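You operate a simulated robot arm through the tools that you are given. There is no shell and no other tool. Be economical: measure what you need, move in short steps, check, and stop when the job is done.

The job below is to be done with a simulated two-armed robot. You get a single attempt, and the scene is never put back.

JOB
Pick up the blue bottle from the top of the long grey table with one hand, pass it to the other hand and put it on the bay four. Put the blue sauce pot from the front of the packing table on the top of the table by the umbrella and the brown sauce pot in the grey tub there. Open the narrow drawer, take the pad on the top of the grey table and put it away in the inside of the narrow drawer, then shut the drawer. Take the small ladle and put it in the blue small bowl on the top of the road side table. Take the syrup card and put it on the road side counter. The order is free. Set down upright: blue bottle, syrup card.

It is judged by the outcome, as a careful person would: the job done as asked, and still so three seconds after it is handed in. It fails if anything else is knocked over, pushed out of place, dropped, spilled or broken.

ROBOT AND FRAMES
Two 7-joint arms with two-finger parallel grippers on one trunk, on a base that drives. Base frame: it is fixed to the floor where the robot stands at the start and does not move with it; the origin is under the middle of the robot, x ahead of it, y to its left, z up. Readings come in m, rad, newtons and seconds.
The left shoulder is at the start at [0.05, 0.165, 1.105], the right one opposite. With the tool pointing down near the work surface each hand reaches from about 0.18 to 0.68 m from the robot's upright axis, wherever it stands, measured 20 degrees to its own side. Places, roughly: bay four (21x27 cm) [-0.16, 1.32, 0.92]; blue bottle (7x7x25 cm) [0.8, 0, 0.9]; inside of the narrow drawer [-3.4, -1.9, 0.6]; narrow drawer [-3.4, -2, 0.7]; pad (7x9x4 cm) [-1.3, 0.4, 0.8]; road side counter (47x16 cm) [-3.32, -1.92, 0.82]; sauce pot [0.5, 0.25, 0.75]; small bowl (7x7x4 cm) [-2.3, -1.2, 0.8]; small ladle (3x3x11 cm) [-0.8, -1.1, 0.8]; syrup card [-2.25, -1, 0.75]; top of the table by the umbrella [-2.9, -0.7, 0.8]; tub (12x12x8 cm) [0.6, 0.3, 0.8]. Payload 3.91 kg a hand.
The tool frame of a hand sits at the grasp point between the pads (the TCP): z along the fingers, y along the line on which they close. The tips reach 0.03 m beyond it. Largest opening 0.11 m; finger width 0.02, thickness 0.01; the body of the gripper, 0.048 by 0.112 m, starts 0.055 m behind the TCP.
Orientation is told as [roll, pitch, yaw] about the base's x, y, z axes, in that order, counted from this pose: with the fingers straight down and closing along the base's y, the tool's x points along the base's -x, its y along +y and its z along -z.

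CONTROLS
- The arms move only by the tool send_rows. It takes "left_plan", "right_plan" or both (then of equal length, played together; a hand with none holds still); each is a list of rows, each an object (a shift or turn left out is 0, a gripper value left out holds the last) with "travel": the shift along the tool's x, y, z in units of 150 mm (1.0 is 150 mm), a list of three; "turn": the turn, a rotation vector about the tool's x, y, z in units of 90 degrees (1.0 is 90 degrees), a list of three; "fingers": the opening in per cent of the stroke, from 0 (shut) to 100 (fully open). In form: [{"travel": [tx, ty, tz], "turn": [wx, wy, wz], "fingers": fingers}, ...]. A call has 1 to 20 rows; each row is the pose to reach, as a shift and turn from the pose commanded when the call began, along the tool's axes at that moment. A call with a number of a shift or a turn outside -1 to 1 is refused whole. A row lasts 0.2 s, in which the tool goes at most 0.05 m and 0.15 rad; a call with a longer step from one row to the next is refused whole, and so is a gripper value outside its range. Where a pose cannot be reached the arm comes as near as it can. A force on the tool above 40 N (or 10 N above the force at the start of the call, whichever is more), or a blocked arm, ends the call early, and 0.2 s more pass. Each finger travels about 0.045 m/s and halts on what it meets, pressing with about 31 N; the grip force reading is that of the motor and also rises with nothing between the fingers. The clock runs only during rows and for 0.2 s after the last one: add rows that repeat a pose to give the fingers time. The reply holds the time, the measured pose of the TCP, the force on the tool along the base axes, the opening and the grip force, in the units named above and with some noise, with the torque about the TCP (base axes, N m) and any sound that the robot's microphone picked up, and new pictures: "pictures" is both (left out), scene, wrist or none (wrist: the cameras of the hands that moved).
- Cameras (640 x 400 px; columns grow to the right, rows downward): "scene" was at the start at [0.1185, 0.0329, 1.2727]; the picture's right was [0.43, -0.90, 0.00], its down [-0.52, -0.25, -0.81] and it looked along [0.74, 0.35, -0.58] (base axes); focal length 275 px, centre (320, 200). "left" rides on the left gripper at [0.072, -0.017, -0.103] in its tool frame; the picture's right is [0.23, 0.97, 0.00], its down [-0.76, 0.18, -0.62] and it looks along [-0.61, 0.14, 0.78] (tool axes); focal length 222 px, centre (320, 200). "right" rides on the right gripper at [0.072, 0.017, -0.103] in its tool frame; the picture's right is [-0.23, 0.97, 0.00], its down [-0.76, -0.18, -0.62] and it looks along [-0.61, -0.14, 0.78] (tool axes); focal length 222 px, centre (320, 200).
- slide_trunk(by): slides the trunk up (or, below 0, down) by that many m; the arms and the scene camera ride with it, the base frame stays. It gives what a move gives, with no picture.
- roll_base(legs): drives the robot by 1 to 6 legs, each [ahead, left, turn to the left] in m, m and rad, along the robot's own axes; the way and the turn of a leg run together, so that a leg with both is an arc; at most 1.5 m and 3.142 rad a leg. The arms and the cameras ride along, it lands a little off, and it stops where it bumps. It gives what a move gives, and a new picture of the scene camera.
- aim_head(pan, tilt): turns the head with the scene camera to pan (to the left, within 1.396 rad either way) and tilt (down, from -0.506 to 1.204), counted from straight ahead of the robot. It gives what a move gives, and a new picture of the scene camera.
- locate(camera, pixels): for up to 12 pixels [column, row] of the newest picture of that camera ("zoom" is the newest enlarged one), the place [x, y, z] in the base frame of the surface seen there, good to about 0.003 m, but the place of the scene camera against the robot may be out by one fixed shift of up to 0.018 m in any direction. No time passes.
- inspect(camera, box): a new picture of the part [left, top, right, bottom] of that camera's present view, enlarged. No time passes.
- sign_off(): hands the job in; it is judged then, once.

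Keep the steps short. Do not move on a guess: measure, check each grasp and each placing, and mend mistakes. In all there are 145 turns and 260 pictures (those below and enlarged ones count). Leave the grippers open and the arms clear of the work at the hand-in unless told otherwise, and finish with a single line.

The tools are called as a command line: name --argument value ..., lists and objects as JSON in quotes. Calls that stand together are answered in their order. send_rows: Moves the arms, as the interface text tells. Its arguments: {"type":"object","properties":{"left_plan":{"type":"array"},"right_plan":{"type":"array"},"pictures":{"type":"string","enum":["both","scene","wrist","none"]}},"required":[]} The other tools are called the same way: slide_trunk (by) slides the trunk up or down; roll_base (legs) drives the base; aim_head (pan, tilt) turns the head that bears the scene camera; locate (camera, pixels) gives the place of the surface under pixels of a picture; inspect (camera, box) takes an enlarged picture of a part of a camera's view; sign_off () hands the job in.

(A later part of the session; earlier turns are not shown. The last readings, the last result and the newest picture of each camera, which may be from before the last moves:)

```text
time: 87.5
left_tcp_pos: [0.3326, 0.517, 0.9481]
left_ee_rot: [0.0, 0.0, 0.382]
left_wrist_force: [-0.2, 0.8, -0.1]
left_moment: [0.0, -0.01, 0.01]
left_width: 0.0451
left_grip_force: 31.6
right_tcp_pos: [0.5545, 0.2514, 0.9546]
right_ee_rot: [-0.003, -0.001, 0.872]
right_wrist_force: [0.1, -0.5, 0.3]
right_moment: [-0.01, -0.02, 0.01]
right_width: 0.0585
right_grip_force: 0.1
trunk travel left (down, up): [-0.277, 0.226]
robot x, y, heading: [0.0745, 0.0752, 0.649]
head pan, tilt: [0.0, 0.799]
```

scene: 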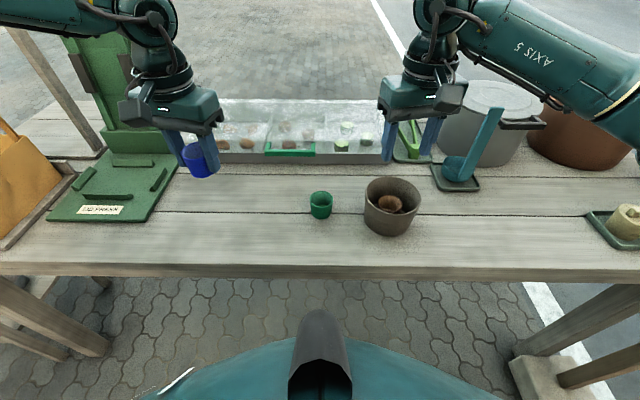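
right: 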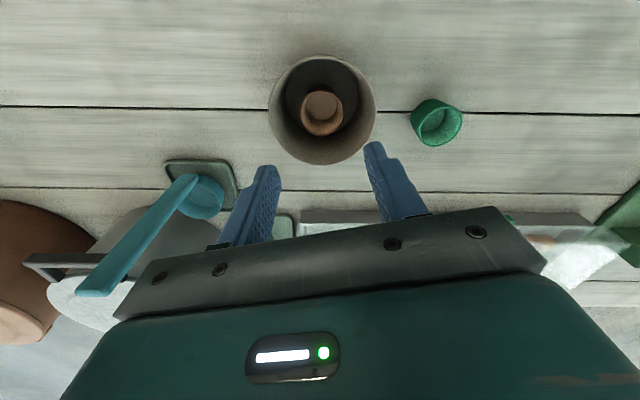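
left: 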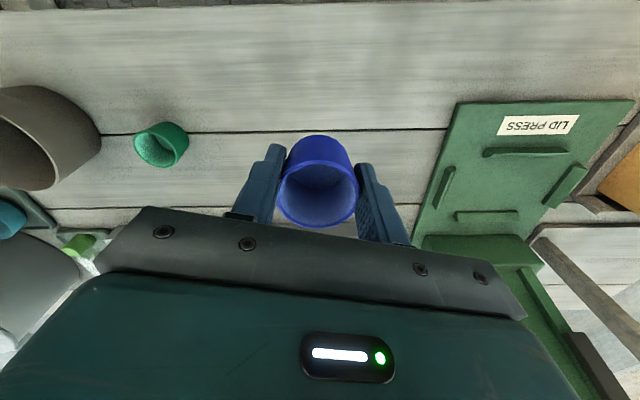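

The brown pot stands in the tub. Raise the trunk 10 cm, back away and turn left to look at the rest of the site.

slide_trunk --by 0.1

roll_base --legs '[[-0.12, 0.25, 0], [-0.3, 0.1, 0], [0, 0, 1.4]]'

aim_head --pan 0.5 --tilt 0.45

```text
time: 88.8
left_tcp_pos: [0.3309, 0.5156, 1.0465]
left_ee_rot: [0.001, 0.001, 0.382]
left_wrist_force: [0.0, 0.1, 0.2]
left_moment: [0.02, 0.0, 0.01]
left_width: 0.0449
left_grip_force: 31.0
right_tcp_pos: [0.5563, 0.2516, 1.0532]
right_ee_rot: [-0.002, 0.001, 0.87]
right_wrist_force: [-0.2, -0.8, -0.3]
right_moment: [0.0, 0.0, -0.01]
right_width: 0.0582
right_grip_force: 0.0
trunk travel left (down, up): [-0.377, 0.126]
robot x, y, heading: [0.0753, 0.0727, 0.642]
head pan, tilt: [0.0, 0.799]
```

```text
time: 96.7
left_tcp_pos: [-0.8621, 0.4304, 1.0467]
left_ee_rot: [0.0, 0.0, 1.781]
left_wrist_force: [0.4, -0.1, -1.8]
left_moment: [-0.01, -0.03, 0.0]
left_width: 0.0448
left_grip_force: 30.9
right_tcp_pos: [-0.5642, 0.6022, 1.0537]
right_ee_rot: [-0.002, 0.0, 2.268]
right_wrist_force: [-0.2, 0.1, -0.6]
right_moment: [0.0, 0.01, 0.0]
right_width: 0.0581
right_grip_force: 0.1
trunk travel left (down, up): [-0.377, 0.126]
robot x, y, heading: [-0.4683, 0.1023, 2.043]
head pan, tilt: [0.0, 0.799]
```

scene: 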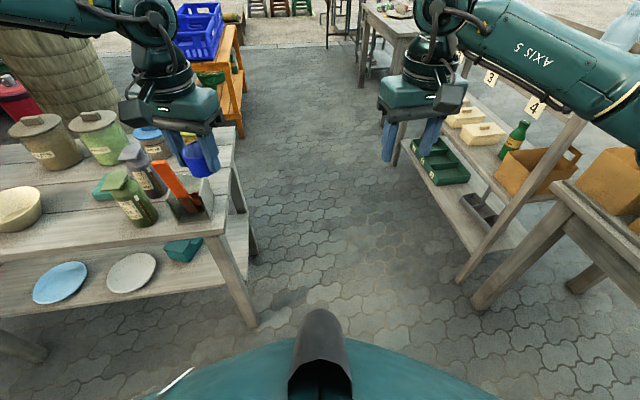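

```text
time: 97.7
left_tcp_pos: [-0.8634, 0.4306, 1.046]
left_ee_rot: [0.0, -0.001, 1.78]
left_wrist_force: [0.2, 0.2, -0.2]
left_moment: [-0.03, 0.0, -0.02]
left_width: 0.0448
left_grip_force: 30.8
right_tcp_pos: [-0.5639, 0.6034, 1.0549]
right_ee_rot: [-0.002, -0.001, 2.269]
right_wrist_force: [-0.5, 0.6, 0.0]
right_moment: [-0.01, 0.03, 0.02]
right_width: 0.0583
right_grip_force: 0.2
trunk travel left (down, up): [-0.377, 0.126]
robot x, y, heading: [-0.471, 0.1013, 2.047]
head pan, tilt: [0.499, 0.45]
```

scene: 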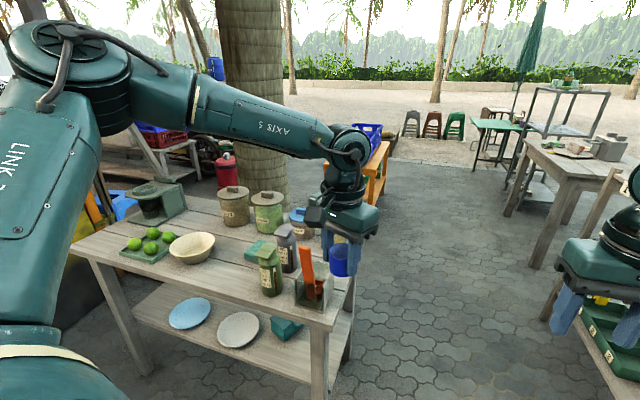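

A grey table with jars is at left; a teal block at (258,250) may be the pad. Zoom and measure.

inspect --camera "scene" --box '[110, 170, 370, 335]'

locate --camera "scene" --pixels '[[255, 247], [250, 255], [268, 275], [287, 250], [325, 326], [80, 250], [190, 195], [232, 210], [300, 220], [150, 240], [340, 300], [350, 270]]'

```text
2.42 times, centred on (240, 252) of scene
```

zoom: 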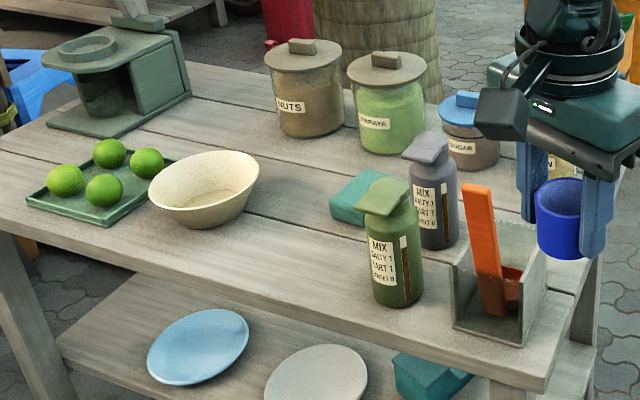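

```text
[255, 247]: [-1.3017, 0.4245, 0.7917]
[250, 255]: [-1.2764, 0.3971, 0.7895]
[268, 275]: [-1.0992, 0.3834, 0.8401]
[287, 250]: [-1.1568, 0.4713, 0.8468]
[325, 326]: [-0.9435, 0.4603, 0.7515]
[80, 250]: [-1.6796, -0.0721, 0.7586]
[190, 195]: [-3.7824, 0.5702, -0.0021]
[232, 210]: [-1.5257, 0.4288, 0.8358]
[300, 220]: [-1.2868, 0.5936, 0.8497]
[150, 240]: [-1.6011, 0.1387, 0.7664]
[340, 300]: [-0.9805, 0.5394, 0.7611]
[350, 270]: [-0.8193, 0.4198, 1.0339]
```

The pad (teal block on the top) is at about (-1.29,0.41). The table edge faces heading 2.2. Drive to stand in front of it.

roll_base --legs '[[-0.2, 0, 0], [0, 0, 0.152], [0, 0.61, 0], [0.28, 0, 0]]'

aim_head --pan 0 --tilt 0.7

```text
time: 106.9
left_tcp_pos: [-1.4781, 0.0608, 1.0463]
left_ee_rot: [0.0, 0.0, 1.929]
left_wrist_force: [-0.4, 0.1, -0.7]
left_moment: [-0.02, 0.01, 0.03]
left_width: 0.0444
left_grip_force: 30.5
right_tcp_pos: [-1.2087, 0.2769, 1.0548]
right_ee_rot: [-0.003, 0.0, 2.419]
right_wrist_force: [-0.6, -0.4, 0.2]
right_moment: [0.0, 0.0, 0.04]
right_width: 0.0584
right_grip_force: 0.0
trunk travel left (down, up): [-0.377, 0.126]
robot x, y, heading: [-1.0394, -0.2066, 2.193]
head pan, tilt: [0.499, 0.45]
```

scene: 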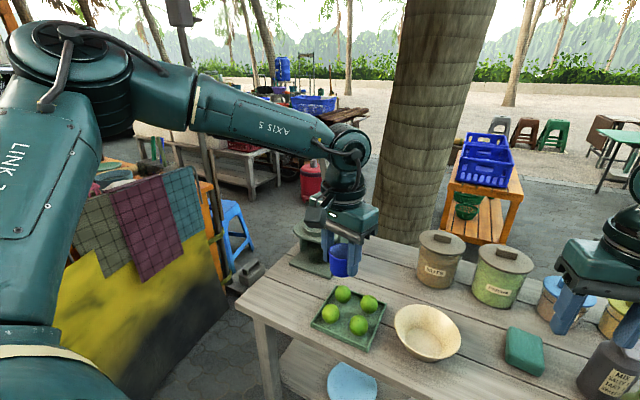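

```text
time: 107.8
left_tcp_pos: [-1.4771, 0.0597, 1.0468]
left_ee_rot: [0.0, -0.001, 1.928]
left_wrist_force: [0.2, -1.2, 0.6]
left_moment: [0.0, 0.04, -0.02]
left_width: 0.0446
left_grip_force: 30.9
right_tcp_pos: [-1.209, 0.2762, 1.0552]
right_ee_rot: [-0.002, 0.0, 2.419]
right_wrist_force: [-1.5, 0.1, -0.1]
right_moment: [0.02, 0.0, -0.04]
right_width: 0.0586
right_grip_force: 0.0
trunk travel left (down, up): [-0.377, 0.126]
robot x, y, heading: [-1.0423, -0.2101, 2.186]
head pan, tilt: [0.0, 0.7]
```

scene: 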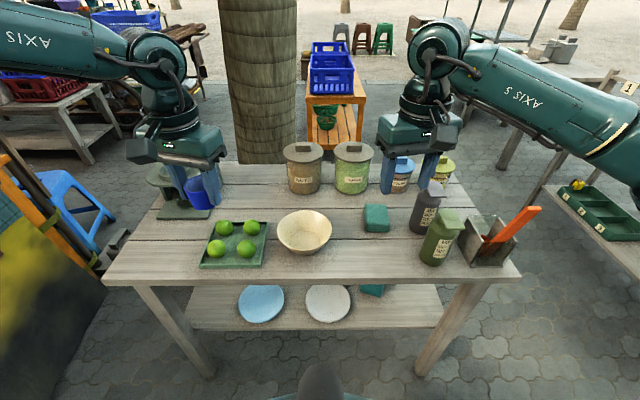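

locate --camera "scene" --pixels '[[364, 205], [386, 205], [390, 224], [366, 224], [376, 215], [366, 231], [390, 231], [377, 240]]'

inspect --camera "right" --box '[0, 0, 640, 400]'

```text
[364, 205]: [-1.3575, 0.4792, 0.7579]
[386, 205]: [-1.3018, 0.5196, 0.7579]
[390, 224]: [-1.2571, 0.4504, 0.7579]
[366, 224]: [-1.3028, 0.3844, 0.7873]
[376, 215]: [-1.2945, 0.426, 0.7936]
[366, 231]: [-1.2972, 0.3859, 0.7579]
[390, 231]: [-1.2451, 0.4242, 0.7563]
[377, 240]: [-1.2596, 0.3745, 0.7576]
```

```text
1.00 times, centred on (320, 200) of right (not enlarged: the box is as wide or as high as the picture)
```

zoom: 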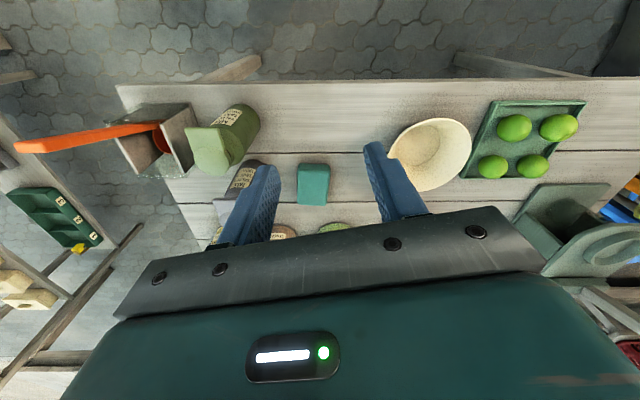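

locate --camera "zoom" --pixels '[[301, 166], [328, 166], [326, 203], [298, 203], [313, 185], [350, 185], [251, 175], [395, 165], [240, 115], [300, 280]]'

```text
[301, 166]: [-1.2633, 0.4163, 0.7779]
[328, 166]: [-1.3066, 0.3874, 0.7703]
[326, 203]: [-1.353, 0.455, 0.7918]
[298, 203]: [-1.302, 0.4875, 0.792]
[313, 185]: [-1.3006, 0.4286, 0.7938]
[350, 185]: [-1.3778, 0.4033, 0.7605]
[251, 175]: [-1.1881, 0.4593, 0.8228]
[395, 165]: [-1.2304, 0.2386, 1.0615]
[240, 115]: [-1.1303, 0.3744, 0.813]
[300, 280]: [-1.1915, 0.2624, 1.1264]
```

Pad top centre ≈ (-1.305,0.437), short side along 0.6 rad; hand yaw should be 2.17. Move over it with the fingers open.

send_rows --right_plan '[{"travel": [-0.25, -0.1, 0], "turn": [0, 0, 0.05], "fingers": 98}, {"travel": [-0.5, -0.2, 0], "turn": [0, 0, 0.1], "fingers": 98}, {"travel": [-0.75, -0.3, 0.1], "turn": [0, 0, 0.159], "fingers": 98}, {"travel": [-1, -0.38, 0.3], "turn": [0, 0, 0.159], "fingers": 98}, {"travel": [-1, -0.38, 0.6], "turn": [0, 0, 0.159], "fingers": 98}, {"travel": [-1, -0.38, 0.6], "turn": [0, 0, 0.159], "fingers": 98}]'

```text
time: 109.2
left_tcp_pos: [-1.4783, 0.0604, 1.0467]
left_ee_rot: [-0.001, 0.002, 1.928]
left_wrist_force: [0.1, -0.1, 0.2]
left_moment: [-0.01, -0.01, -0.01]
left_width: 0.0448
left_grip_force: 31.0
right_tcp_pos: [-1.2823, 0.419, 0.9654]
right_ee_rot: [-0.002, -0.003, 2.168]
right_wrist_force: [1.0, -0.6, -0.5]
right_moment: [-0.02, -0.05, 0.0]
right_width: 0.1079
right_grip_force: 0.0
trunk travel left (down, up): [-0.377, 0.126]
robot x, y, heading: [-1.044, -0.2085, 2.192]
head pan, tilt: [0.0, 0.7]
```

scene: 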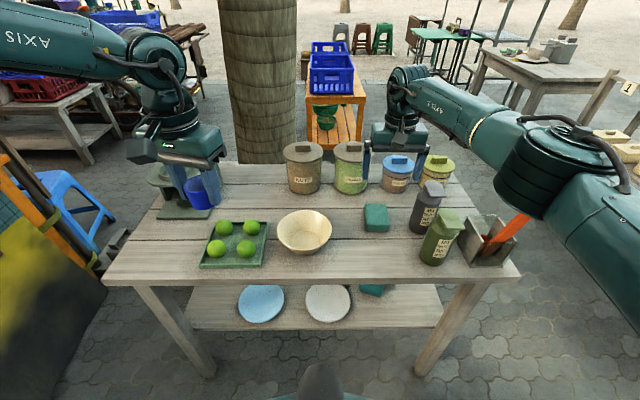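
right: 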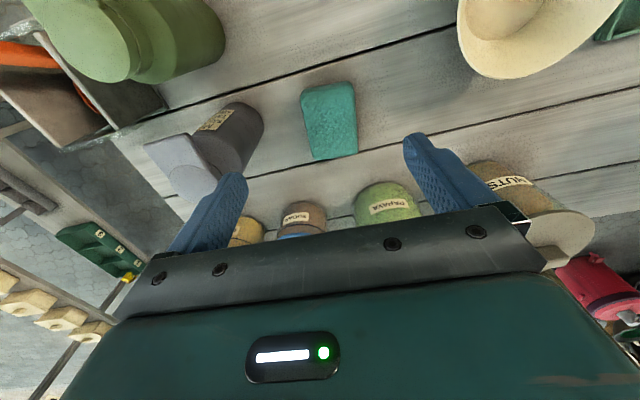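

locate --camera "right" --pixels '[[300, 92], [352, 86], [357, 153], [315, 160], [330, 120], [262, 105], [245, 180], [460, 50]]'

```text
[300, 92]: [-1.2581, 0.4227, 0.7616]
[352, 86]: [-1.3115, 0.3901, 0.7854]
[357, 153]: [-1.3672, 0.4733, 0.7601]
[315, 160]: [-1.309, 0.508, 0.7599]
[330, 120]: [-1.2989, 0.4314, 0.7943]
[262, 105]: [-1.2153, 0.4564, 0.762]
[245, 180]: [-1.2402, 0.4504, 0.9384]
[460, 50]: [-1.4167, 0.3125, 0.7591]
```

Pad centre ≈ (-1.307,0.439). Shift 3 cm ahead and 1 cm left and descend.

send_rows --right_plan '[{"travel": [-0.2, 0.06, 0.05], "turn": [0, 0, 0.02]}, {"travel": [-0.2, 0.06, 0.35], "turn": [0, 0, 0.02]}, {"travel": [-0.2, 0.06, 0.65], "turn": [0, 0, 0.02]}, {"travel": [-0.2, 0.06, 0.95], "turn": [0, 0, 0.02]}, {"travel": [-0.2, 0.06, 0.95], "turn": [0, 0, 0.02]}]' --pictures "wrist"

```text
time: 110.5
left_tcp_pos: [-1.4787, 0.0603, 1.0474]
left_ee_rot: [0.0, 0.0, 1.927]
left_wrist_force: [-0.3, 0.4, -0.2]
left_moment: [-0.01, 0.01, -0.04]
left_width: 0.0447
left_grip_force: 31.0
right_tcp_pos: [-1.2885, 0.4092, 0.8438]
right_ee_rot: [-0.002, -0.002, 2.137]
right_wrist_force: [0.2, -0.6, -0.1]
right_moment: [-0.01, 0.03, 0.01]
right_width: 0.108
right_grip_force: 0.1
right hand out of reach, approached as far as the arm can: row 1, 2, 3, 4, 5
trunk travel left (down, up): [-0.377, 0.126]
robot x, y, heading: [-1.0396, -0.2074, 2.191]
head pan, tilt: [0.0, 0.7]
```

right: 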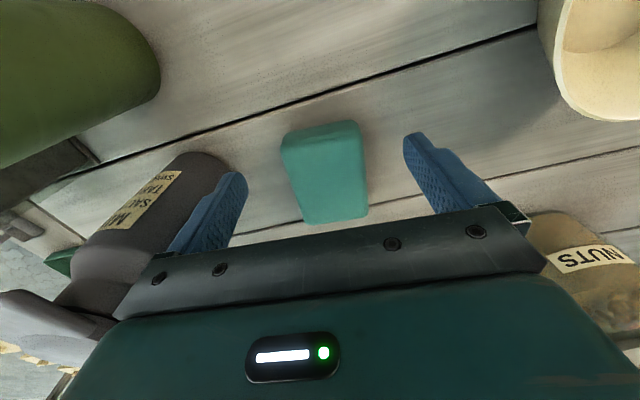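

Short by 3.5 cm and 5 cm in height: drive ahead 4 cm, then lower the trunk.

roll_base --legs '[[0.036, 0, 0]]'

slide_trunk --by -0.05

inspect --camera "right" --box '[0, 0, 640, 400]'

```text
time: 111.3
left_tcp_pos: [-1.4991, 0.0906, 1.0463]
left_ee_rot: [-0.001, 0.002, 1.928]
left_wrist_force: [0.0, -0.9, 0.0]
left_moment: [-0.02, 0.02, 0.01]
left_width: 0.0447
left_grip_force: 30.9
right_tcp_pos: [-1.3087, 0.4378, 0.8429]
right_ee_rot: [-0.002, -0.001, 2.137]
right_wrist_force: [0.4, 0.3, -0.5]
right_moment: [0.0, -0.01, 0.02]
right_width: 0.1077
right_grip_force: 0.1
trunk travel left (down, up): [-0.377, 0.126]
robot x, y, heading: [-1.0651, -0.1809, 2.185]
head pan, tilt: [0.0, 0.7]
```

scene: 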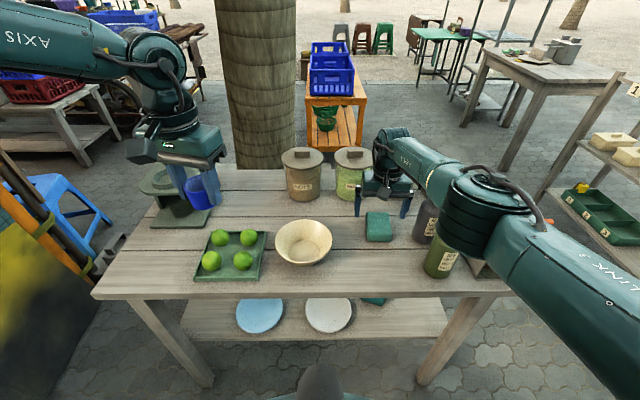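

```text
time: 112.2
left_tcp_pos: [-1.4984, 0.0894, 0.9978]
left_ee_rot: [0.001, -0.001, 1.929]
left_wrist_force: [0.8, 0.7, -0.2]
left_moment: [0.01, -0.02, 0.01]
left_width: 0.0447
left_grip_force: 30.9
right_tcp_pos: [-1.3081, 0.4385, 0.7942]
right_ee_rot: [-0.002, -0.002, 2.138]
right_wrist_force: [-0.7, 0.9, 0.4]
right_moment: [-0.01, 0.0, -0.04]
right_width: 0.1078
right_grip_force: 0.0
trunk travel left (down, up): [-0.327, 0.176]
robot x, y, heading: [-1.0621, -0.176, 2.19]
head pan, tilt: [0.0, 0.7]
```

```text
1.00 times, centred on (320, 200) of right (not enlarged: the box is as wide or as high as the picture)
```

zoom: 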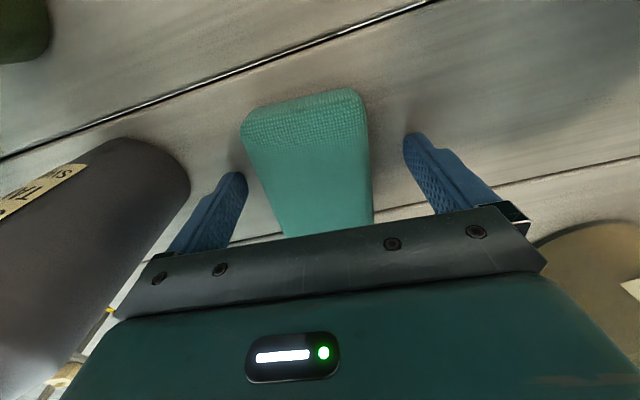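

The pad is between the fingers. Close and lift.

send_rows --right_plan '[{"fingers": 0}, {"fingers": 0}, {"fingers": 0}, {"fingers": 0}, {"fingers": 0}, {"travel": [0, 0, -0.1]}, {"travel": [0, 0, -0.2]}]'

```text
time: 113.8
left_tcp_pos: [-1.4986, 0.0897, 0.9965]
left_ee_rot: [0.0, 0.0, 1.928]
left_wrist_force: [0.2, -0.5, -0.5]
left_moment: [-0.01, -0.01, -0.01]
left_width: 0.0448
left_grip_force: 30.7
right_tcp_pos: [-1.3113, 0.4417, 0.8233]
right_ee_rot: [-0.002, 0.001, 2.136]
right_wrist_force: [0.8, 0.3, 0.1]
right_moment: [0.03, -0.01, 0.02]
right_width: 0.0642
right_grip_force: 31.0
right hand out of reach, approached as far as the arm can: row 7
trunk travel left (down, up): [-0.327, 0.176]
robot x, y, heading: [-1.0607, -0.1755, 2.193]
head pan, tilt: [0.0, 0.7]
```

scene: 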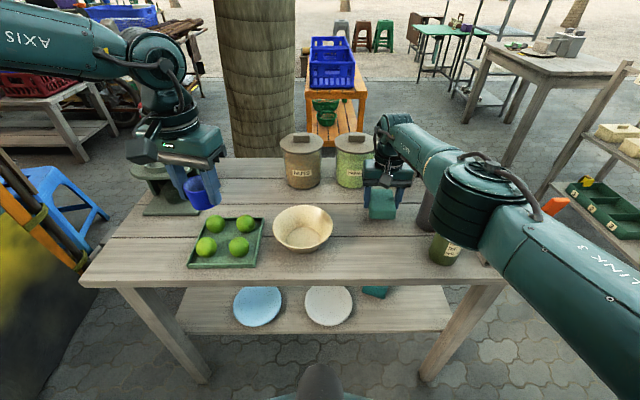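
right: 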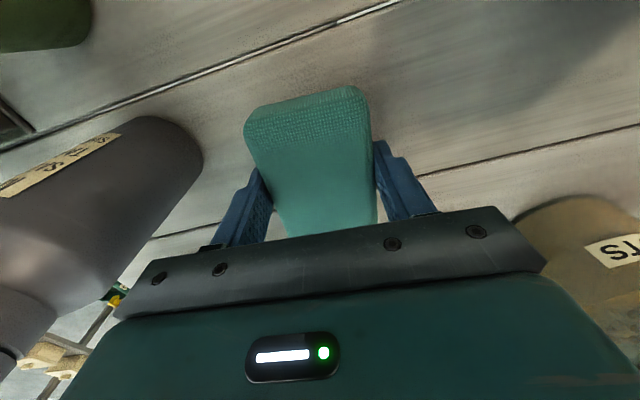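

Pad gripped and lifted. Raise the trunk 15 cm, then draw the right hand back.

slide_trunk --by 0.15

send_rows --right_plan '[{"travel": [0.25, 0, 0]}, {"travel": [0.5, 0, -0.1]}, {"travel": [0.75, 0, -0.1]}, {"travel": [1, 0, -0.1]}]' --pictures "scene"

```text
time: 115.6
left_tcp_pos: [-1.4999, 0.0901, 1.1468]
left_ee_rot: [0.001, 0.001, 1.928]
left_wrist_force: [0.0, 0.8, -0.6]
left_moment: [0.0, 0.02, -0.01]
left_width: 0.0448
left_grip_force: 30.9
right_tcp_pos: [-1.3104, 0.4418, 0.9732]
right_ee_rot: [-0.003, 0.001, 2.138]
right_wrist_force: [0.0, 0.8, -1.1]
right_moment: [-0.01, -0.05, -0.01]
right_width: 0.0643
right_grip_force: 30.7
trunk travel left (down, up): [-0.477, 0.026]
robot x, y, heading: [-1.0621, -0.1794, 2.189]
head pan, tilt: [0.0, 0.7]
```

```text
time: 116.6
left_tcp_pos: [-1.4994, 0.0905, 1.1465]
left_ee_rot: [0.0, 0.0, 1.93]
left_wrist_force: [0.1, -0.9, 0.4]
left_moment: [0.01, -0.01, -0.03]
left_width: 0.0451
left_grip_force: 30.8
right_tcp_pos: [-1.3108, 0.4422, 0.9732]
right_ee_rot: [-0.001, 0.002, 2.138]
right_wrist_force: [0.1, 0.1, -0.3]
right_moment: [0.0, -0.01, 0.01]
right_width: 0.0642
right_grip_force: 31.1
right hand out of reach, approached as far as the arm can: row 1, 2, 3, 4
trunk travel left (down, up): [-0.477, 0.026]
robot x, y, heading: [-1.0606, -0.1791, 2.19]
head pan, tilt: [0.0, 0.7]
```

scene: 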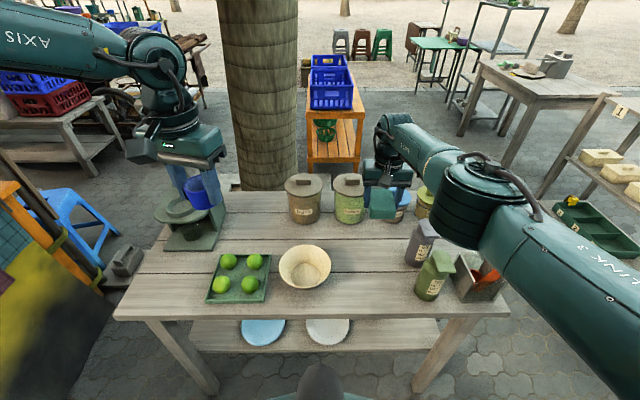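

The arm is at a joint limit in that direction. Reverse along the way it came: up first, with yaw back.

send_rows --right_plan '[{"travel": [0, 0, -0.2], "turn": [0, 0, -0.04]}, {"travel": [0, 0, -0.45], "turn": [0, 0, -0.08]}, {"travel": [0, 0, -0.7], "turn": [0, 0, -0.12]}, {"travel": [0.1, 0, -0.95], "turn": [0, 0, -0.17]}, {"travel": [0.35, 0, -0.95], "turn": [0, 0, -0.17]}, {"travel": [0.6, 0, -0.95], "turn": [0, 0, -0.17]}, {"travel": [0.85, 0, -0.95], "turn": [0, 0, -0.17]}]' --pictures "scene"

```text
time: 118.2
left_tcp_pos: [-1.4984, 0.0924, 1.1462]
left_ee_rot: [0.003, 0.004, 1.928]
left_wrist_force: [0.2, 0.0, -0.1]
left_moment: [-0.07, 0.0, -0.04]
left_width: 0.0448
left_grip_force: 31.1
right_tcp_pos: [-1.367, 0.3757, 1.1587]
right_ee_rot: [-0.033, 0.034, 2.35]
right_wrist_force: [-0.2, 0.5, -0.3]
right_moment: [-0.06, 0.01, -0.02]
right_width: 0.0644
right_grip_force: 31.6
right hand out of reach, approached as far as the arm can: row 1, 2, 3, 4, 5, 6, 7
trunk travel left (down, up): [-0.477, 0.026]
robot x, y, heading: [-1.0578, -0.1796, 2.194]
head pan, tilt: [0.0, 0.7]
```

scene: 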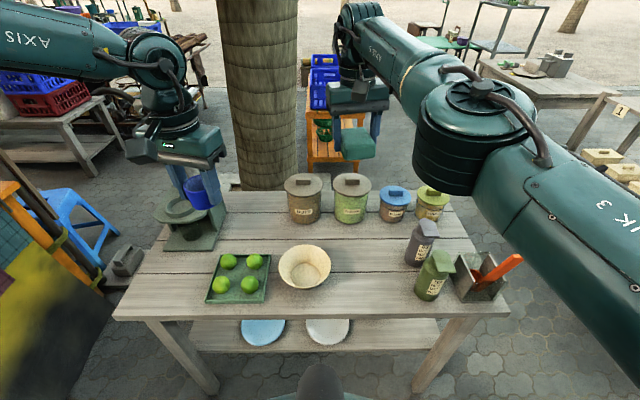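

Now hands are clear. Look left/back to plan the way.

roll_base --legs '[[-0.25, 0, 0]]'

aim_head --pan 1.3 --tilt 0.45

```text
time: 120.0
left_tcp_pos: [-1.353, -0.1138, 1.147]
left_ee_rot: [-0.002, -0.001, 1.93]
left_wrist_force: [-0.2, -0.9, 0.3]
left_moment: [0.04, 0.01, 0.01]
left_width: 0.0447
left_grip_force: 30.8
right_tcp_pos: [-1.2213, 0.1709, 1.1604]
right_ee_rot: [-0.034, 0.032, 2.348]
right_wrist_force: [-0.3, -0.9, -0.6]
right_moment: [0.01, 0.02, -0.02]
right_width: 0.0642
right_grip_force: 30.7
trunk travel left (down, up): [-0.477, 0.026]
robot x, y, heading: [-0.9175, -0.3815, 2.192]
head pan, tilt: [0.0, 0.7]
```

scene: 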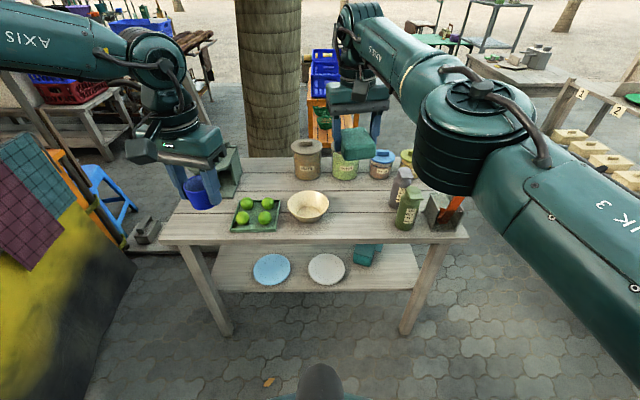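

```text
time: 121.5
left_tcp_pos: [-1.3539, -0.1138, 1.1474]
left_ee_rot: [0.0, -0.001, 1.929]
left_wrist_force: [0.5, 0.4, 0.4]
left_moment: [0.01, 0.0, -0.01]
left_width: 0.0447
left_grip_force: 31.2
right_tcp_pos: [-1.222, 0.1712, 1.1589]
right_ee_rot: [-0.032, 0.032, 2.35]
right_wrist_force: [0.1, 0.5, -0.4]
right_moment: [0.01, 0.02, 0.0]
right_width: 0.0639
right_grip_force: 31.4
trunk travel left (down, up): [-0.477, 0.026]
robot x, y, heading: [-0.9187, -0.3803, 2.193]
head pan, tilt: [1.3, 0.45]
```

scene: 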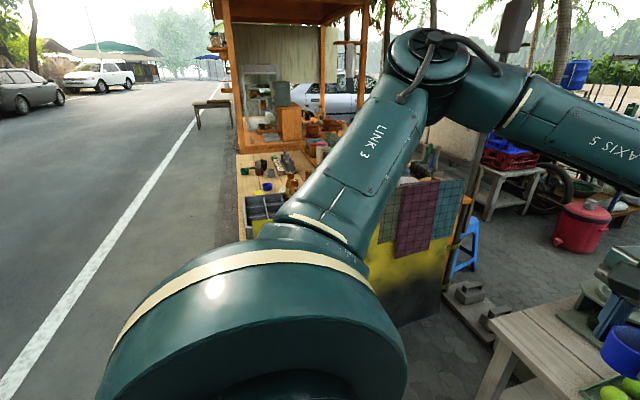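

locate --camera "scene" --pixels '[[410, 290], [395, 320], [440, 315], [470, 300], [265, 215], [240, 185], [250, 235], [375, 260], [205, 110], [500, 370], [235, 290], [265, 168]]'

inspect --camera "scene" --box '[200, 60, 480, 235]'

```text
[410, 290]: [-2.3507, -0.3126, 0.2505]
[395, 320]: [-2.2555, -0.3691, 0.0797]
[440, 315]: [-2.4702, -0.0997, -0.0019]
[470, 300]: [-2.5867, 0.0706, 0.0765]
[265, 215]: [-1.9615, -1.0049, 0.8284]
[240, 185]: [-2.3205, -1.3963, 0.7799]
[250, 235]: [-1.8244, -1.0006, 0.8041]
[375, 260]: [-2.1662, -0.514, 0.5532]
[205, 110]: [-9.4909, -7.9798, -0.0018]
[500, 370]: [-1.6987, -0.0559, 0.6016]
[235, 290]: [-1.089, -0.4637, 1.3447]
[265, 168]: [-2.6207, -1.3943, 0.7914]
```

```text
2.29 times, centred on (340, 148) of scene
```

zoom: 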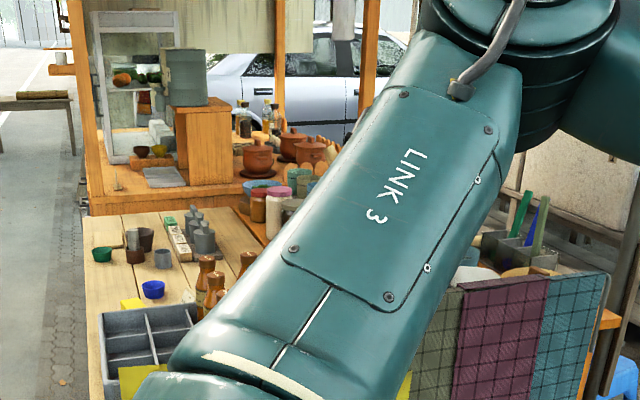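

The roadside table with small bowls is ahead at (-2.3,-1.2). Turn left to face it and look.

roll_base --legs '[[0, 0, 1.35]]'

aim_head --pan 0.0 --tilt 0.35

aim_head --pan 0.75 --tilt 0.5

```text
time: 125.2
left_tcp_pos: [-1.2692, -0.752, 1.1458]
left_ee_rot: [0.001, 0.0, -2.996]
left_wrist_force: [-0.1, 0.4, -0.1]
left_moment: [-0.01, 0.0, 0.0]
left_width: 0.0448
left_grip_force: 31.1
right_tcp_pos: [-1.5198, -0.5638, 1.1584]
right_ee_rot: [-0.034, 0.032, -2.574]
right_wrist_force: [-0.1, 0.2, -1.3]
right_moment: [0.04, -0.02, 0.02]
right_width: 0.064
right_grip_force: 30.6
trunk travel left (down, up): [-0.477, 0.026]
robot x, y, heading: [-0.9156, -0.3821, -2.733]
head pan, tilt: [1.3, 0.45]
```

scene: 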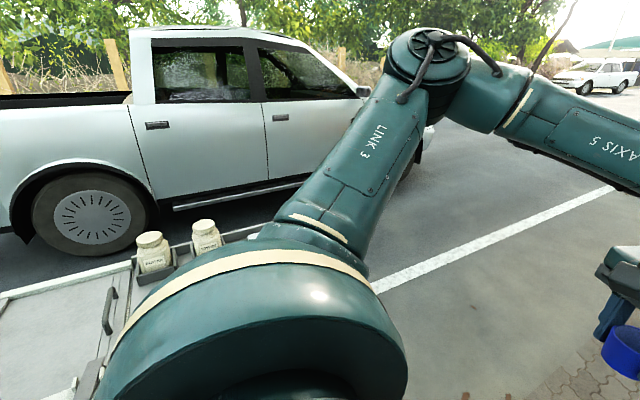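

```text
time: 126.7
left_tcp_pos: [-1.2703, -0.7526, 1.1474]
left_ee_rot: [0.001, -0.001, -2.993]
left_wrist_force: [0.5, -0.1, 0.1]
left_moment: [-0.02, 0.0, 0.04]
left_width: 0.0449
left_grip_force: 31.0
right_tcp_pos: [-1.5194, -0.5634, 1.1596]
right_ee_rot: [-0.033, 0.031, -2.575]
right_wrist_force: [0.3, 0.4, -0.2]
right_moment: [-0.01, -0.02, 0.0]
right_width: 0.0639
right_grip_force: 31.2
trunk travel left (down, up): [-0.477, 0.026]
robot x, y, heading: [-0.9178, -0.3862, -2.731]
head pan, tilt: [0.0, 0.351]
```

scene: 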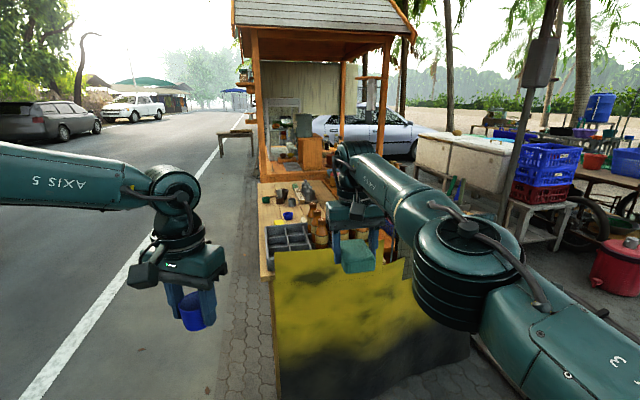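

```text
time: 127.8
left_tcp_pos: [-1.2703, -0.752, 1.1456]
left_ee_rot: [-0.001, 0.001, -2.995]
left_wrist_force: [-0.8, -0.5, -0.4]
left_moment: [-0.01, 0.01, 0.02]
left_width: 0.0448
left_grip_force: 31.3
right_tcp_pos: [-1.5194, -0.5632, 1.1576]
right_ee_rot: [-0.034, 0.032, -2.575]
right_wrist_force: [0.3, 0.3, -0.1]
right_moment: [0.01, 0.01, 0.02]
right_width: 0.064
right_grip_force: 30.5
trunk travel left (down, up): [-0.477, 0.026]
robot x, y, heading: [-0.9175, -0.3818, -2.736]
head pan, tilt: [0.75, 0.499]
```

scene: 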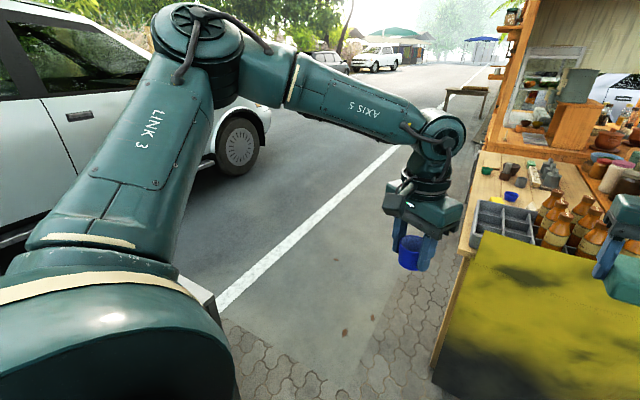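

Drive a little closer to see over the yellow board and find the table by the umbrella.

roll_base --legs '[[0.28, 0, 0]]'

aim_head --pan -0.45 --tilt 0.45

```text
time: 129.8
left_tcp_pos: [-1.5257, -0.8643, 1.1467]
left_ee_rot: [-0.001, 0.0, -2.993]
left_wrist_force: [-0.8, 1.1, -0.7]
left_moment: [0.01, 0.03, 0.01]
left_width: 0.0449
left_grip_force: 31.3
right_tcp_pos: [-1.7795, -0.6746, 1.1583]
right_ee_rot: [-0.034, 0.034, -2.575]
right_wrist_force: [-0.3, 0.1, -0.1]
right_moment: [-0.01, -0.01, -0.03]
right_width: 0.0643
right_grip_force: 31.2
trunk travel left (down, up): [-0.477, 0.026]
robot x, y, heading: [-1.1745, -0.4941, -2.735]
head pan, tilt: [0.75, 0.499]
```

scene: 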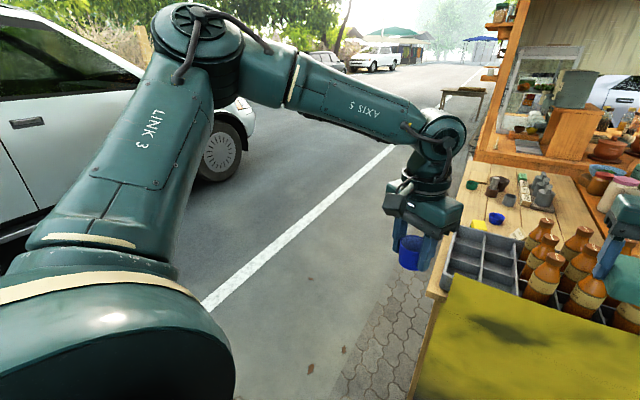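

```text
time: 131.2
left_tcp_pos: [-1.5283, -0.8636, 1.1461]
left_ee_rot: [0.001, -0.002, -2.993]
left_wrist_force: [0.8, -0.3, -0.5]
left_moment: [0.0, -0.01, 0.0]
left_width: 0.0446
left_grip_force: 30.9
right_tcp_pos: [-1.778, -0.6755, 1.1593]
right_ee_rot: [-0.034, 0.031, -2.576]
right_wrist_force: [0.0, 0.1, -0.5]
right_moment: [0.02, -0.02, 0.0]
right_width: 0.0642
right_grip_force: 31.0
trunk travel left (down, up): [-0.477, 0.026]
robot x, y, heading: [-1.1734, -0.4927, -2.731]
head pan, tilt: [-0.45, 0.45]
```

scene: 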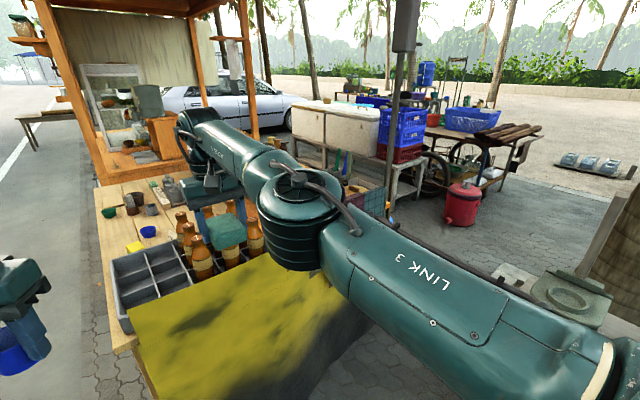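

locate --camera "scene" --pixels '[[380, 205], [345, 175], [392, 150], [365, 192], [355, 155], [415, 180], [470, 215], [390, 235], [148, 232], [135, 245], [250, 150], [440, 240]]'

inspect --camera "scene" --box '[240, 80, 480, 240]'

inspect --camera "scene" --box '[80, 120, 280, 280]'

```text
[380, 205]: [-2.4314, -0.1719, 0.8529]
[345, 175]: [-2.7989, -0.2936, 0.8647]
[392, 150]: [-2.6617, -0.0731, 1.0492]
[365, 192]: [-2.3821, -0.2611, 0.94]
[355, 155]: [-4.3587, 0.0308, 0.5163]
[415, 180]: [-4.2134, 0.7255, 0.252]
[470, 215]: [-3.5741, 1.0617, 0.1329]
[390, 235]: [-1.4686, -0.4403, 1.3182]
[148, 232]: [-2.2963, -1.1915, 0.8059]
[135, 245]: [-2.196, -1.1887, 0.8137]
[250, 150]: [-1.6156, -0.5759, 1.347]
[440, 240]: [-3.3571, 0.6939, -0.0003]
```

```text
2.50 times, centred on (360, 160) of scene
```

zoom: 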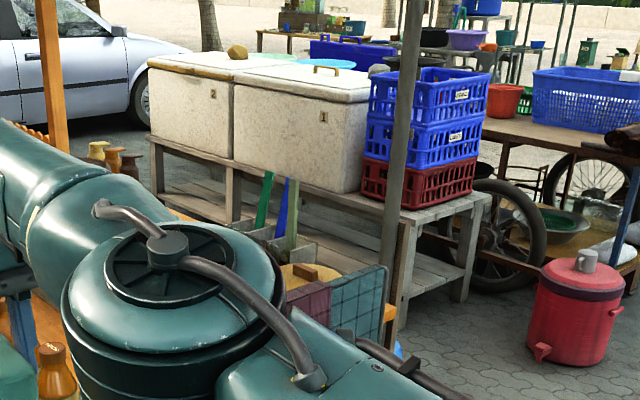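

```text
2.50 times, centred on (180, 200) of scene
```

zoom: 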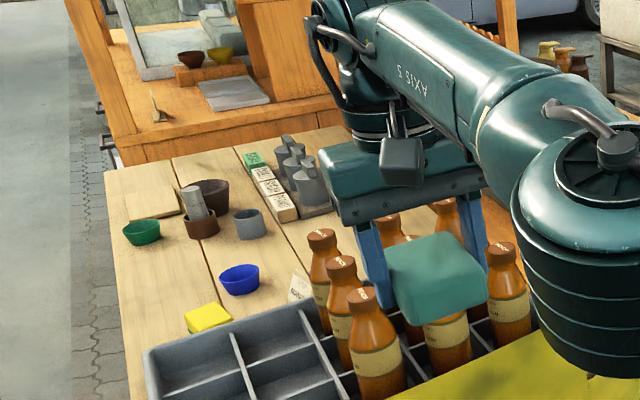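

The umbrella pole stands near (-2.66,-0.07); I need a view of that table between the arms. Turn right 0.6 and look slightly left.

roll_base --legs '[[0, 0, -0.65]]'

aim_head --pan 0.28 --tilt 0.45

```text
time: 133.3
left_tcp_pos: [-1.6797, -0.5768, 1.1463]
left_ee_rot: [-0.001, 0.001, 2.642]
left_wrist_force: [0.5, -0.2, 0.1]
left_moment: [-0.01, 0.02, -0.01]
left_width: 0.0447
left_grip_force: 31.0
right_tcp_pos: [-1.765, -0.2752, 1.1603]
right_ee_rot: [-0.033, 0.031, 3.06]
right_wrist_force: [0.5, 0.5, 0.0]
right_moment: [-0.01, 0.01, -0.01]
right_width: 0.064
right_grip_force: 31.0
trunk travel left (down, up): [-0.477, 0.026]
robot x, y, heading: [-1.1731, -0.4939, 2.902]
head pan, tilt: [-0.45, 0.45]
```

scene: 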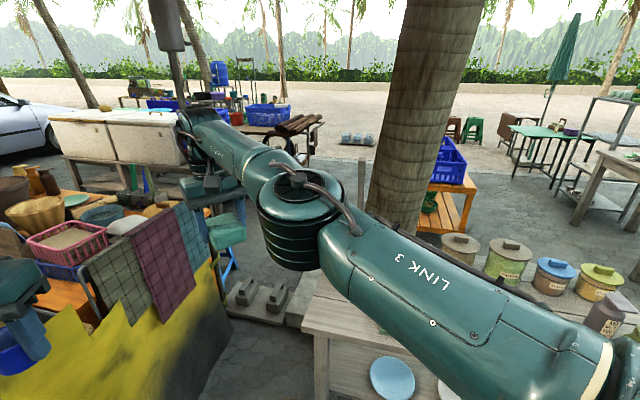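

```text
time: 134.4
left_tcp_pos: [-1.6792, -0.5759, 1.1466]
left_ee_rot: [0.0, 0.0, 2.642]
left_wrist_force: [0.3, 0.2, -0.4]
left_moment: [0.0, 0.0, 0.01]
left_width: 0.0449
left_grip_force: 31.3
right_tcp_pos: [-1.7657, -0.2749, 1.1591]
right_ee_rot: [-0.034, 0.033, 3.061]
right_wrist_force: [0.3, -0.2, -2.0]
right_moment: [0.02, -0.02, -0.02]
right_width: 0.064
right_grip_force: 30.3
trunk travel left (down, up): [-0.477, 0.026]
robot x, y, heading: [-1.1736, -0.4947, 2.904]
head pan, tilt: [0.279, 0.45]
```

scene: 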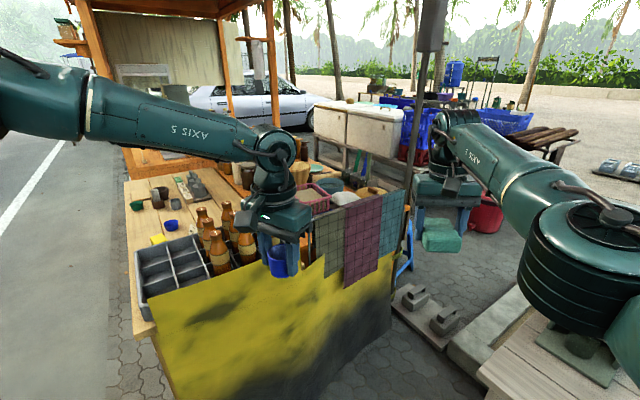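

inspect --camera "scene" --box '[120, 120, 440, 320]'

locate --camera "scene" --pixels '[[320, 200], [350, 195], [370, 190], [300, 175], [395, 195], [335, 215], [405, 285], [430, 330], [325, 165], [388, 172], [310, 185], [420, 180]]'

```text
2.00 times, centred on (280, 220) of scene
```

zoom: 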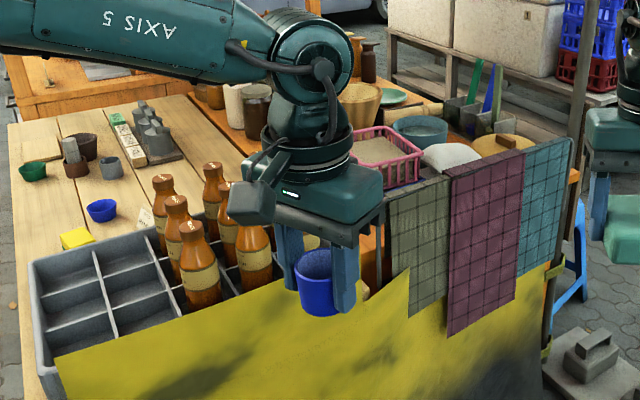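

```text
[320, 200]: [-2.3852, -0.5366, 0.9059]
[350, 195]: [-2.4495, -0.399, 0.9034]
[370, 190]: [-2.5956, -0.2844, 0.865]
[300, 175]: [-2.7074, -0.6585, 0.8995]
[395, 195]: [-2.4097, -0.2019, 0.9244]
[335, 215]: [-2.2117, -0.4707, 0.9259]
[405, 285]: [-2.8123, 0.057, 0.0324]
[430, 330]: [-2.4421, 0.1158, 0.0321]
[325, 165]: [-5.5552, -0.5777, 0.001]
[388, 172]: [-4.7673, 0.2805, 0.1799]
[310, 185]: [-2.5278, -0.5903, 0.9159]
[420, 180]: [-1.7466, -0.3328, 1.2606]
```

locate --camera "scene" --pixels '[[305, 250], [309, 240], [304, 260], [311, 248], [250, 190], [232, 195], [242, 178], [300, 165], [262, 290], [150, 190], [190, 270], [308, 228]]'

roll_base --legs '[[0.15, 0, -0.35]]'

aim_head --pan 0.35 --tilt 0.5

```text
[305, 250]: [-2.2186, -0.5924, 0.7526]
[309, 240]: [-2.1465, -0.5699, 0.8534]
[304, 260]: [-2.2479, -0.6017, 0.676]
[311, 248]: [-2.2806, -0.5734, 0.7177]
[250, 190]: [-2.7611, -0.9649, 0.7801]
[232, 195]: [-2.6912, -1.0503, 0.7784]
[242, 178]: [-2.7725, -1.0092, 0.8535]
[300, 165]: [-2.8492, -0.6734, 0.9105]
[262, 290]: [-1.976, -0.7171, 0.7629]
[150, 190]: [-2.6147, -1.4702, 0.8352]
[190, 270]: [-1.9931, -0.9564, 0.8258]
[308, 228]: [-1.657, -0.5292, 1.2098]
```

```text
time: 135.9
left_tcp_pos: [-1.8124, -0.339, 1.1462]
left_ee_rot: [0.001, 0.0, 2.298]
left_wrist_force: [-0.1, 0.7, -1.1]
left_moment: [-0.02, -0.02, 0.03]
left_width: 0.0446
left_grip_force: 30.9
right_tcp_pos: [-1.7942, -0.0289, 1.1591]
right_ee_rot: [-0.032, 0.032, 2.717]
right_wrist_force: [-0.2, -0.2, 0.0]
right_moment: [0.02, 0.0, -0.02]
right_width: 0.0642
right_grip_force: 30.3
trunk travel left (down, up): [-0.477, 0.026]
robot x, y, heading: [-1.3113, -0.4354, 2.56]
head pan, tilt: [0.279, 0.45]
```

scene: 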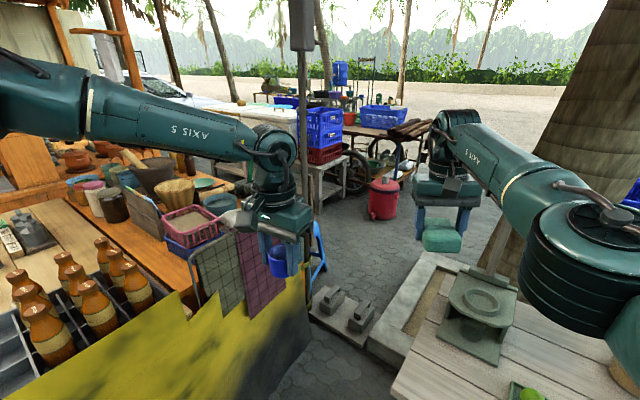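

```text
time: 136.5
left_tcp_pos: [-1.8152, -0.3412, 1.1481]
left_ee_rot: [-0.001, 0.0, 2.297]
left_wrist_force: [0.0, 0.6, 0.3]
left_moment: [0.0, 0.0, -0.01]
left_width: 0.045
left_grip_force: 30.8
right_tcp_pos: [-1.7912, -0.0292, 1.1587]
right_ee_rot: [-0.032, 0.032, 2.717]
right_wrist_force: [-0.8, -0.3, -0.1]
right_moment: [-0.01, -0.02, -0.03]
right_width: 0.064
right_grip_force: 30.7
trunk travel left (down, up): [-0.477, 0.026]
robot x, y, heading: [-1.3108, -0.4333, 2.559]
head pan, tilt: [0.351, 0.499]
```

scene: 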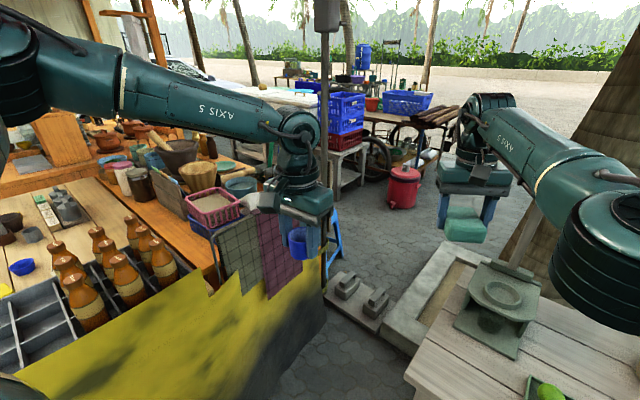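

inspect --camera "scene" --box '[60, 110, 340, 285]'

locate --camera "scene" --pixels '[[180, 225], [165, 205], [190, 250], [145, 185], [235, 190], [207, 260], [205, 180], [100, 165], [350, 300], [420, 300], [395, 325], [335, 250]]'

```text
2.29 times, centred on (200, 198) of scene
```

zoom: 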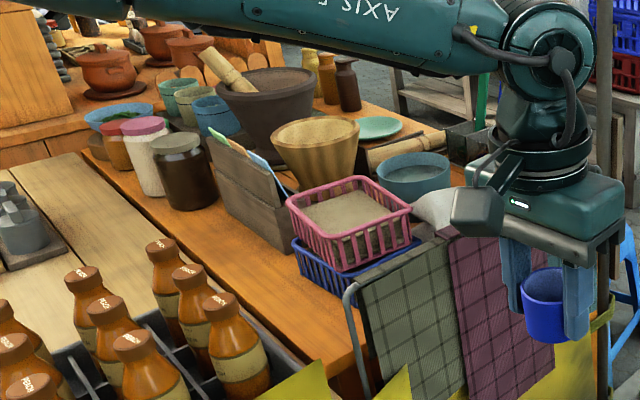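

```text
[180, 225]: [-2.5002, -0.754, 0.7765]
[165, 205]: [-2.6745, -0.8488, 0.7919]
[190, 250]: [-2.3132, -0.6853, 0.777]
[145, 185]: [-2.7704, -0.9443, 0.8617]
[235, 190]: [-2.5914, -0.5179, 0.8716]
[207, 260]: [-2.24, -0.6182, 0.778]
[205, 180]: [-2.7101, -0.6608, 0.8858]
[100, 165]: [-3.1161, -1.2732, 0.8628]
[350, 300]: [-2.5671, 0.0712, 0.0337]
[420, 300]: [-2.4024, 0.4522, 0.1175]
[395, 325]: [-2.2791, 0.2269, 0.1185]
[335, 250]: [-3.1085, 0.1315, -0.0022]
```

The orange table by the umbrella has a free strip at z 0.777 from (-2.24,-0.62) to (-2.67,-0.85). I'll set the pot near its front end, about (-2.28,-0.64). Drive nearer.

roll_base --legs '[[0.16, 0.3, 0], [0, 0, 0.27]]'

aim_head --pan 0.3 --tilt 0.75

```text
time: 140.6
left_tcp_pos: [-2.1174, -0.6421, 1.147]
left_ee_rot: [0.0, 0.0, 2.564]
left_wrist_force: [-0.6, -0.5, -0.9]
left_moment: [0.03, 0.02, 0.0]
left_width: 0.0447
left_grip_force: 31.5
right_tcp_pos: [-2.1799, -0.3352, 1.1597]
right_ee_rot: [-0.034, 0.031, 2.986]
right_wrist_force: [-0.5, -1.0, -0.1]
right_moment: [0.01, -0.01, -0.01]
right_width: 0.0638
right_grip_force: 31.0
trunk travel left (down, up): [-0.477, 0.026]
robot x, y, heading: [-1.6083, -0.5989, 2.824]
head pan, tilt: [0.351, 0.499]
```

scene: 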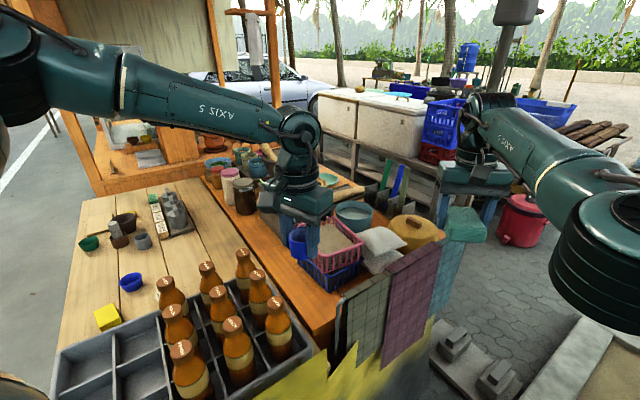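

```text
time: 141.4
left_tcp_pos: [-2.1178, -0.641, 1.147]
left_ee_rot: [-0.001, 0.001, 2.565]
left_wrist_force: [0.9, -0.6, -0.9]
left_moment: [0.0, -0.05, 0.0]
left_width: 0.045
left_grip_force: 31.1
right_tcp_pos: [-2.1794, -0.3338, 1.1592]
right_ee_rot: [-0.034, 0.032, 2.985]
right_wrist_force: [1.0, -0.4, -0.1]
right_moment: [-0.02, -0.01, 0.0]
right_width: 0.0639
right_grip_force: 31.2
trunk travel left (down, up): [-0.477, 0.026]
robot x, y, heading: [-1.6059, -0.5938, 2.828]
head pan, tilt: [0.3, 0.75]
```

scene: 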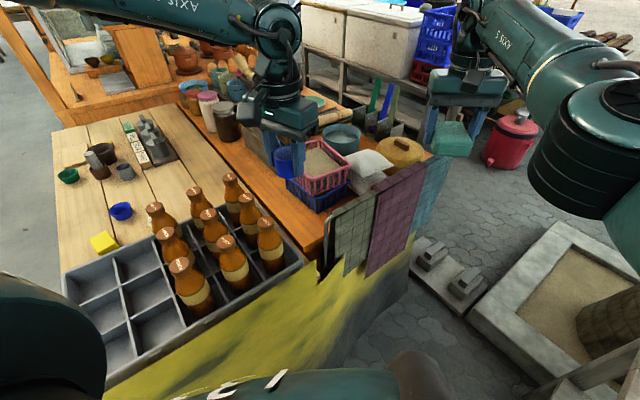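

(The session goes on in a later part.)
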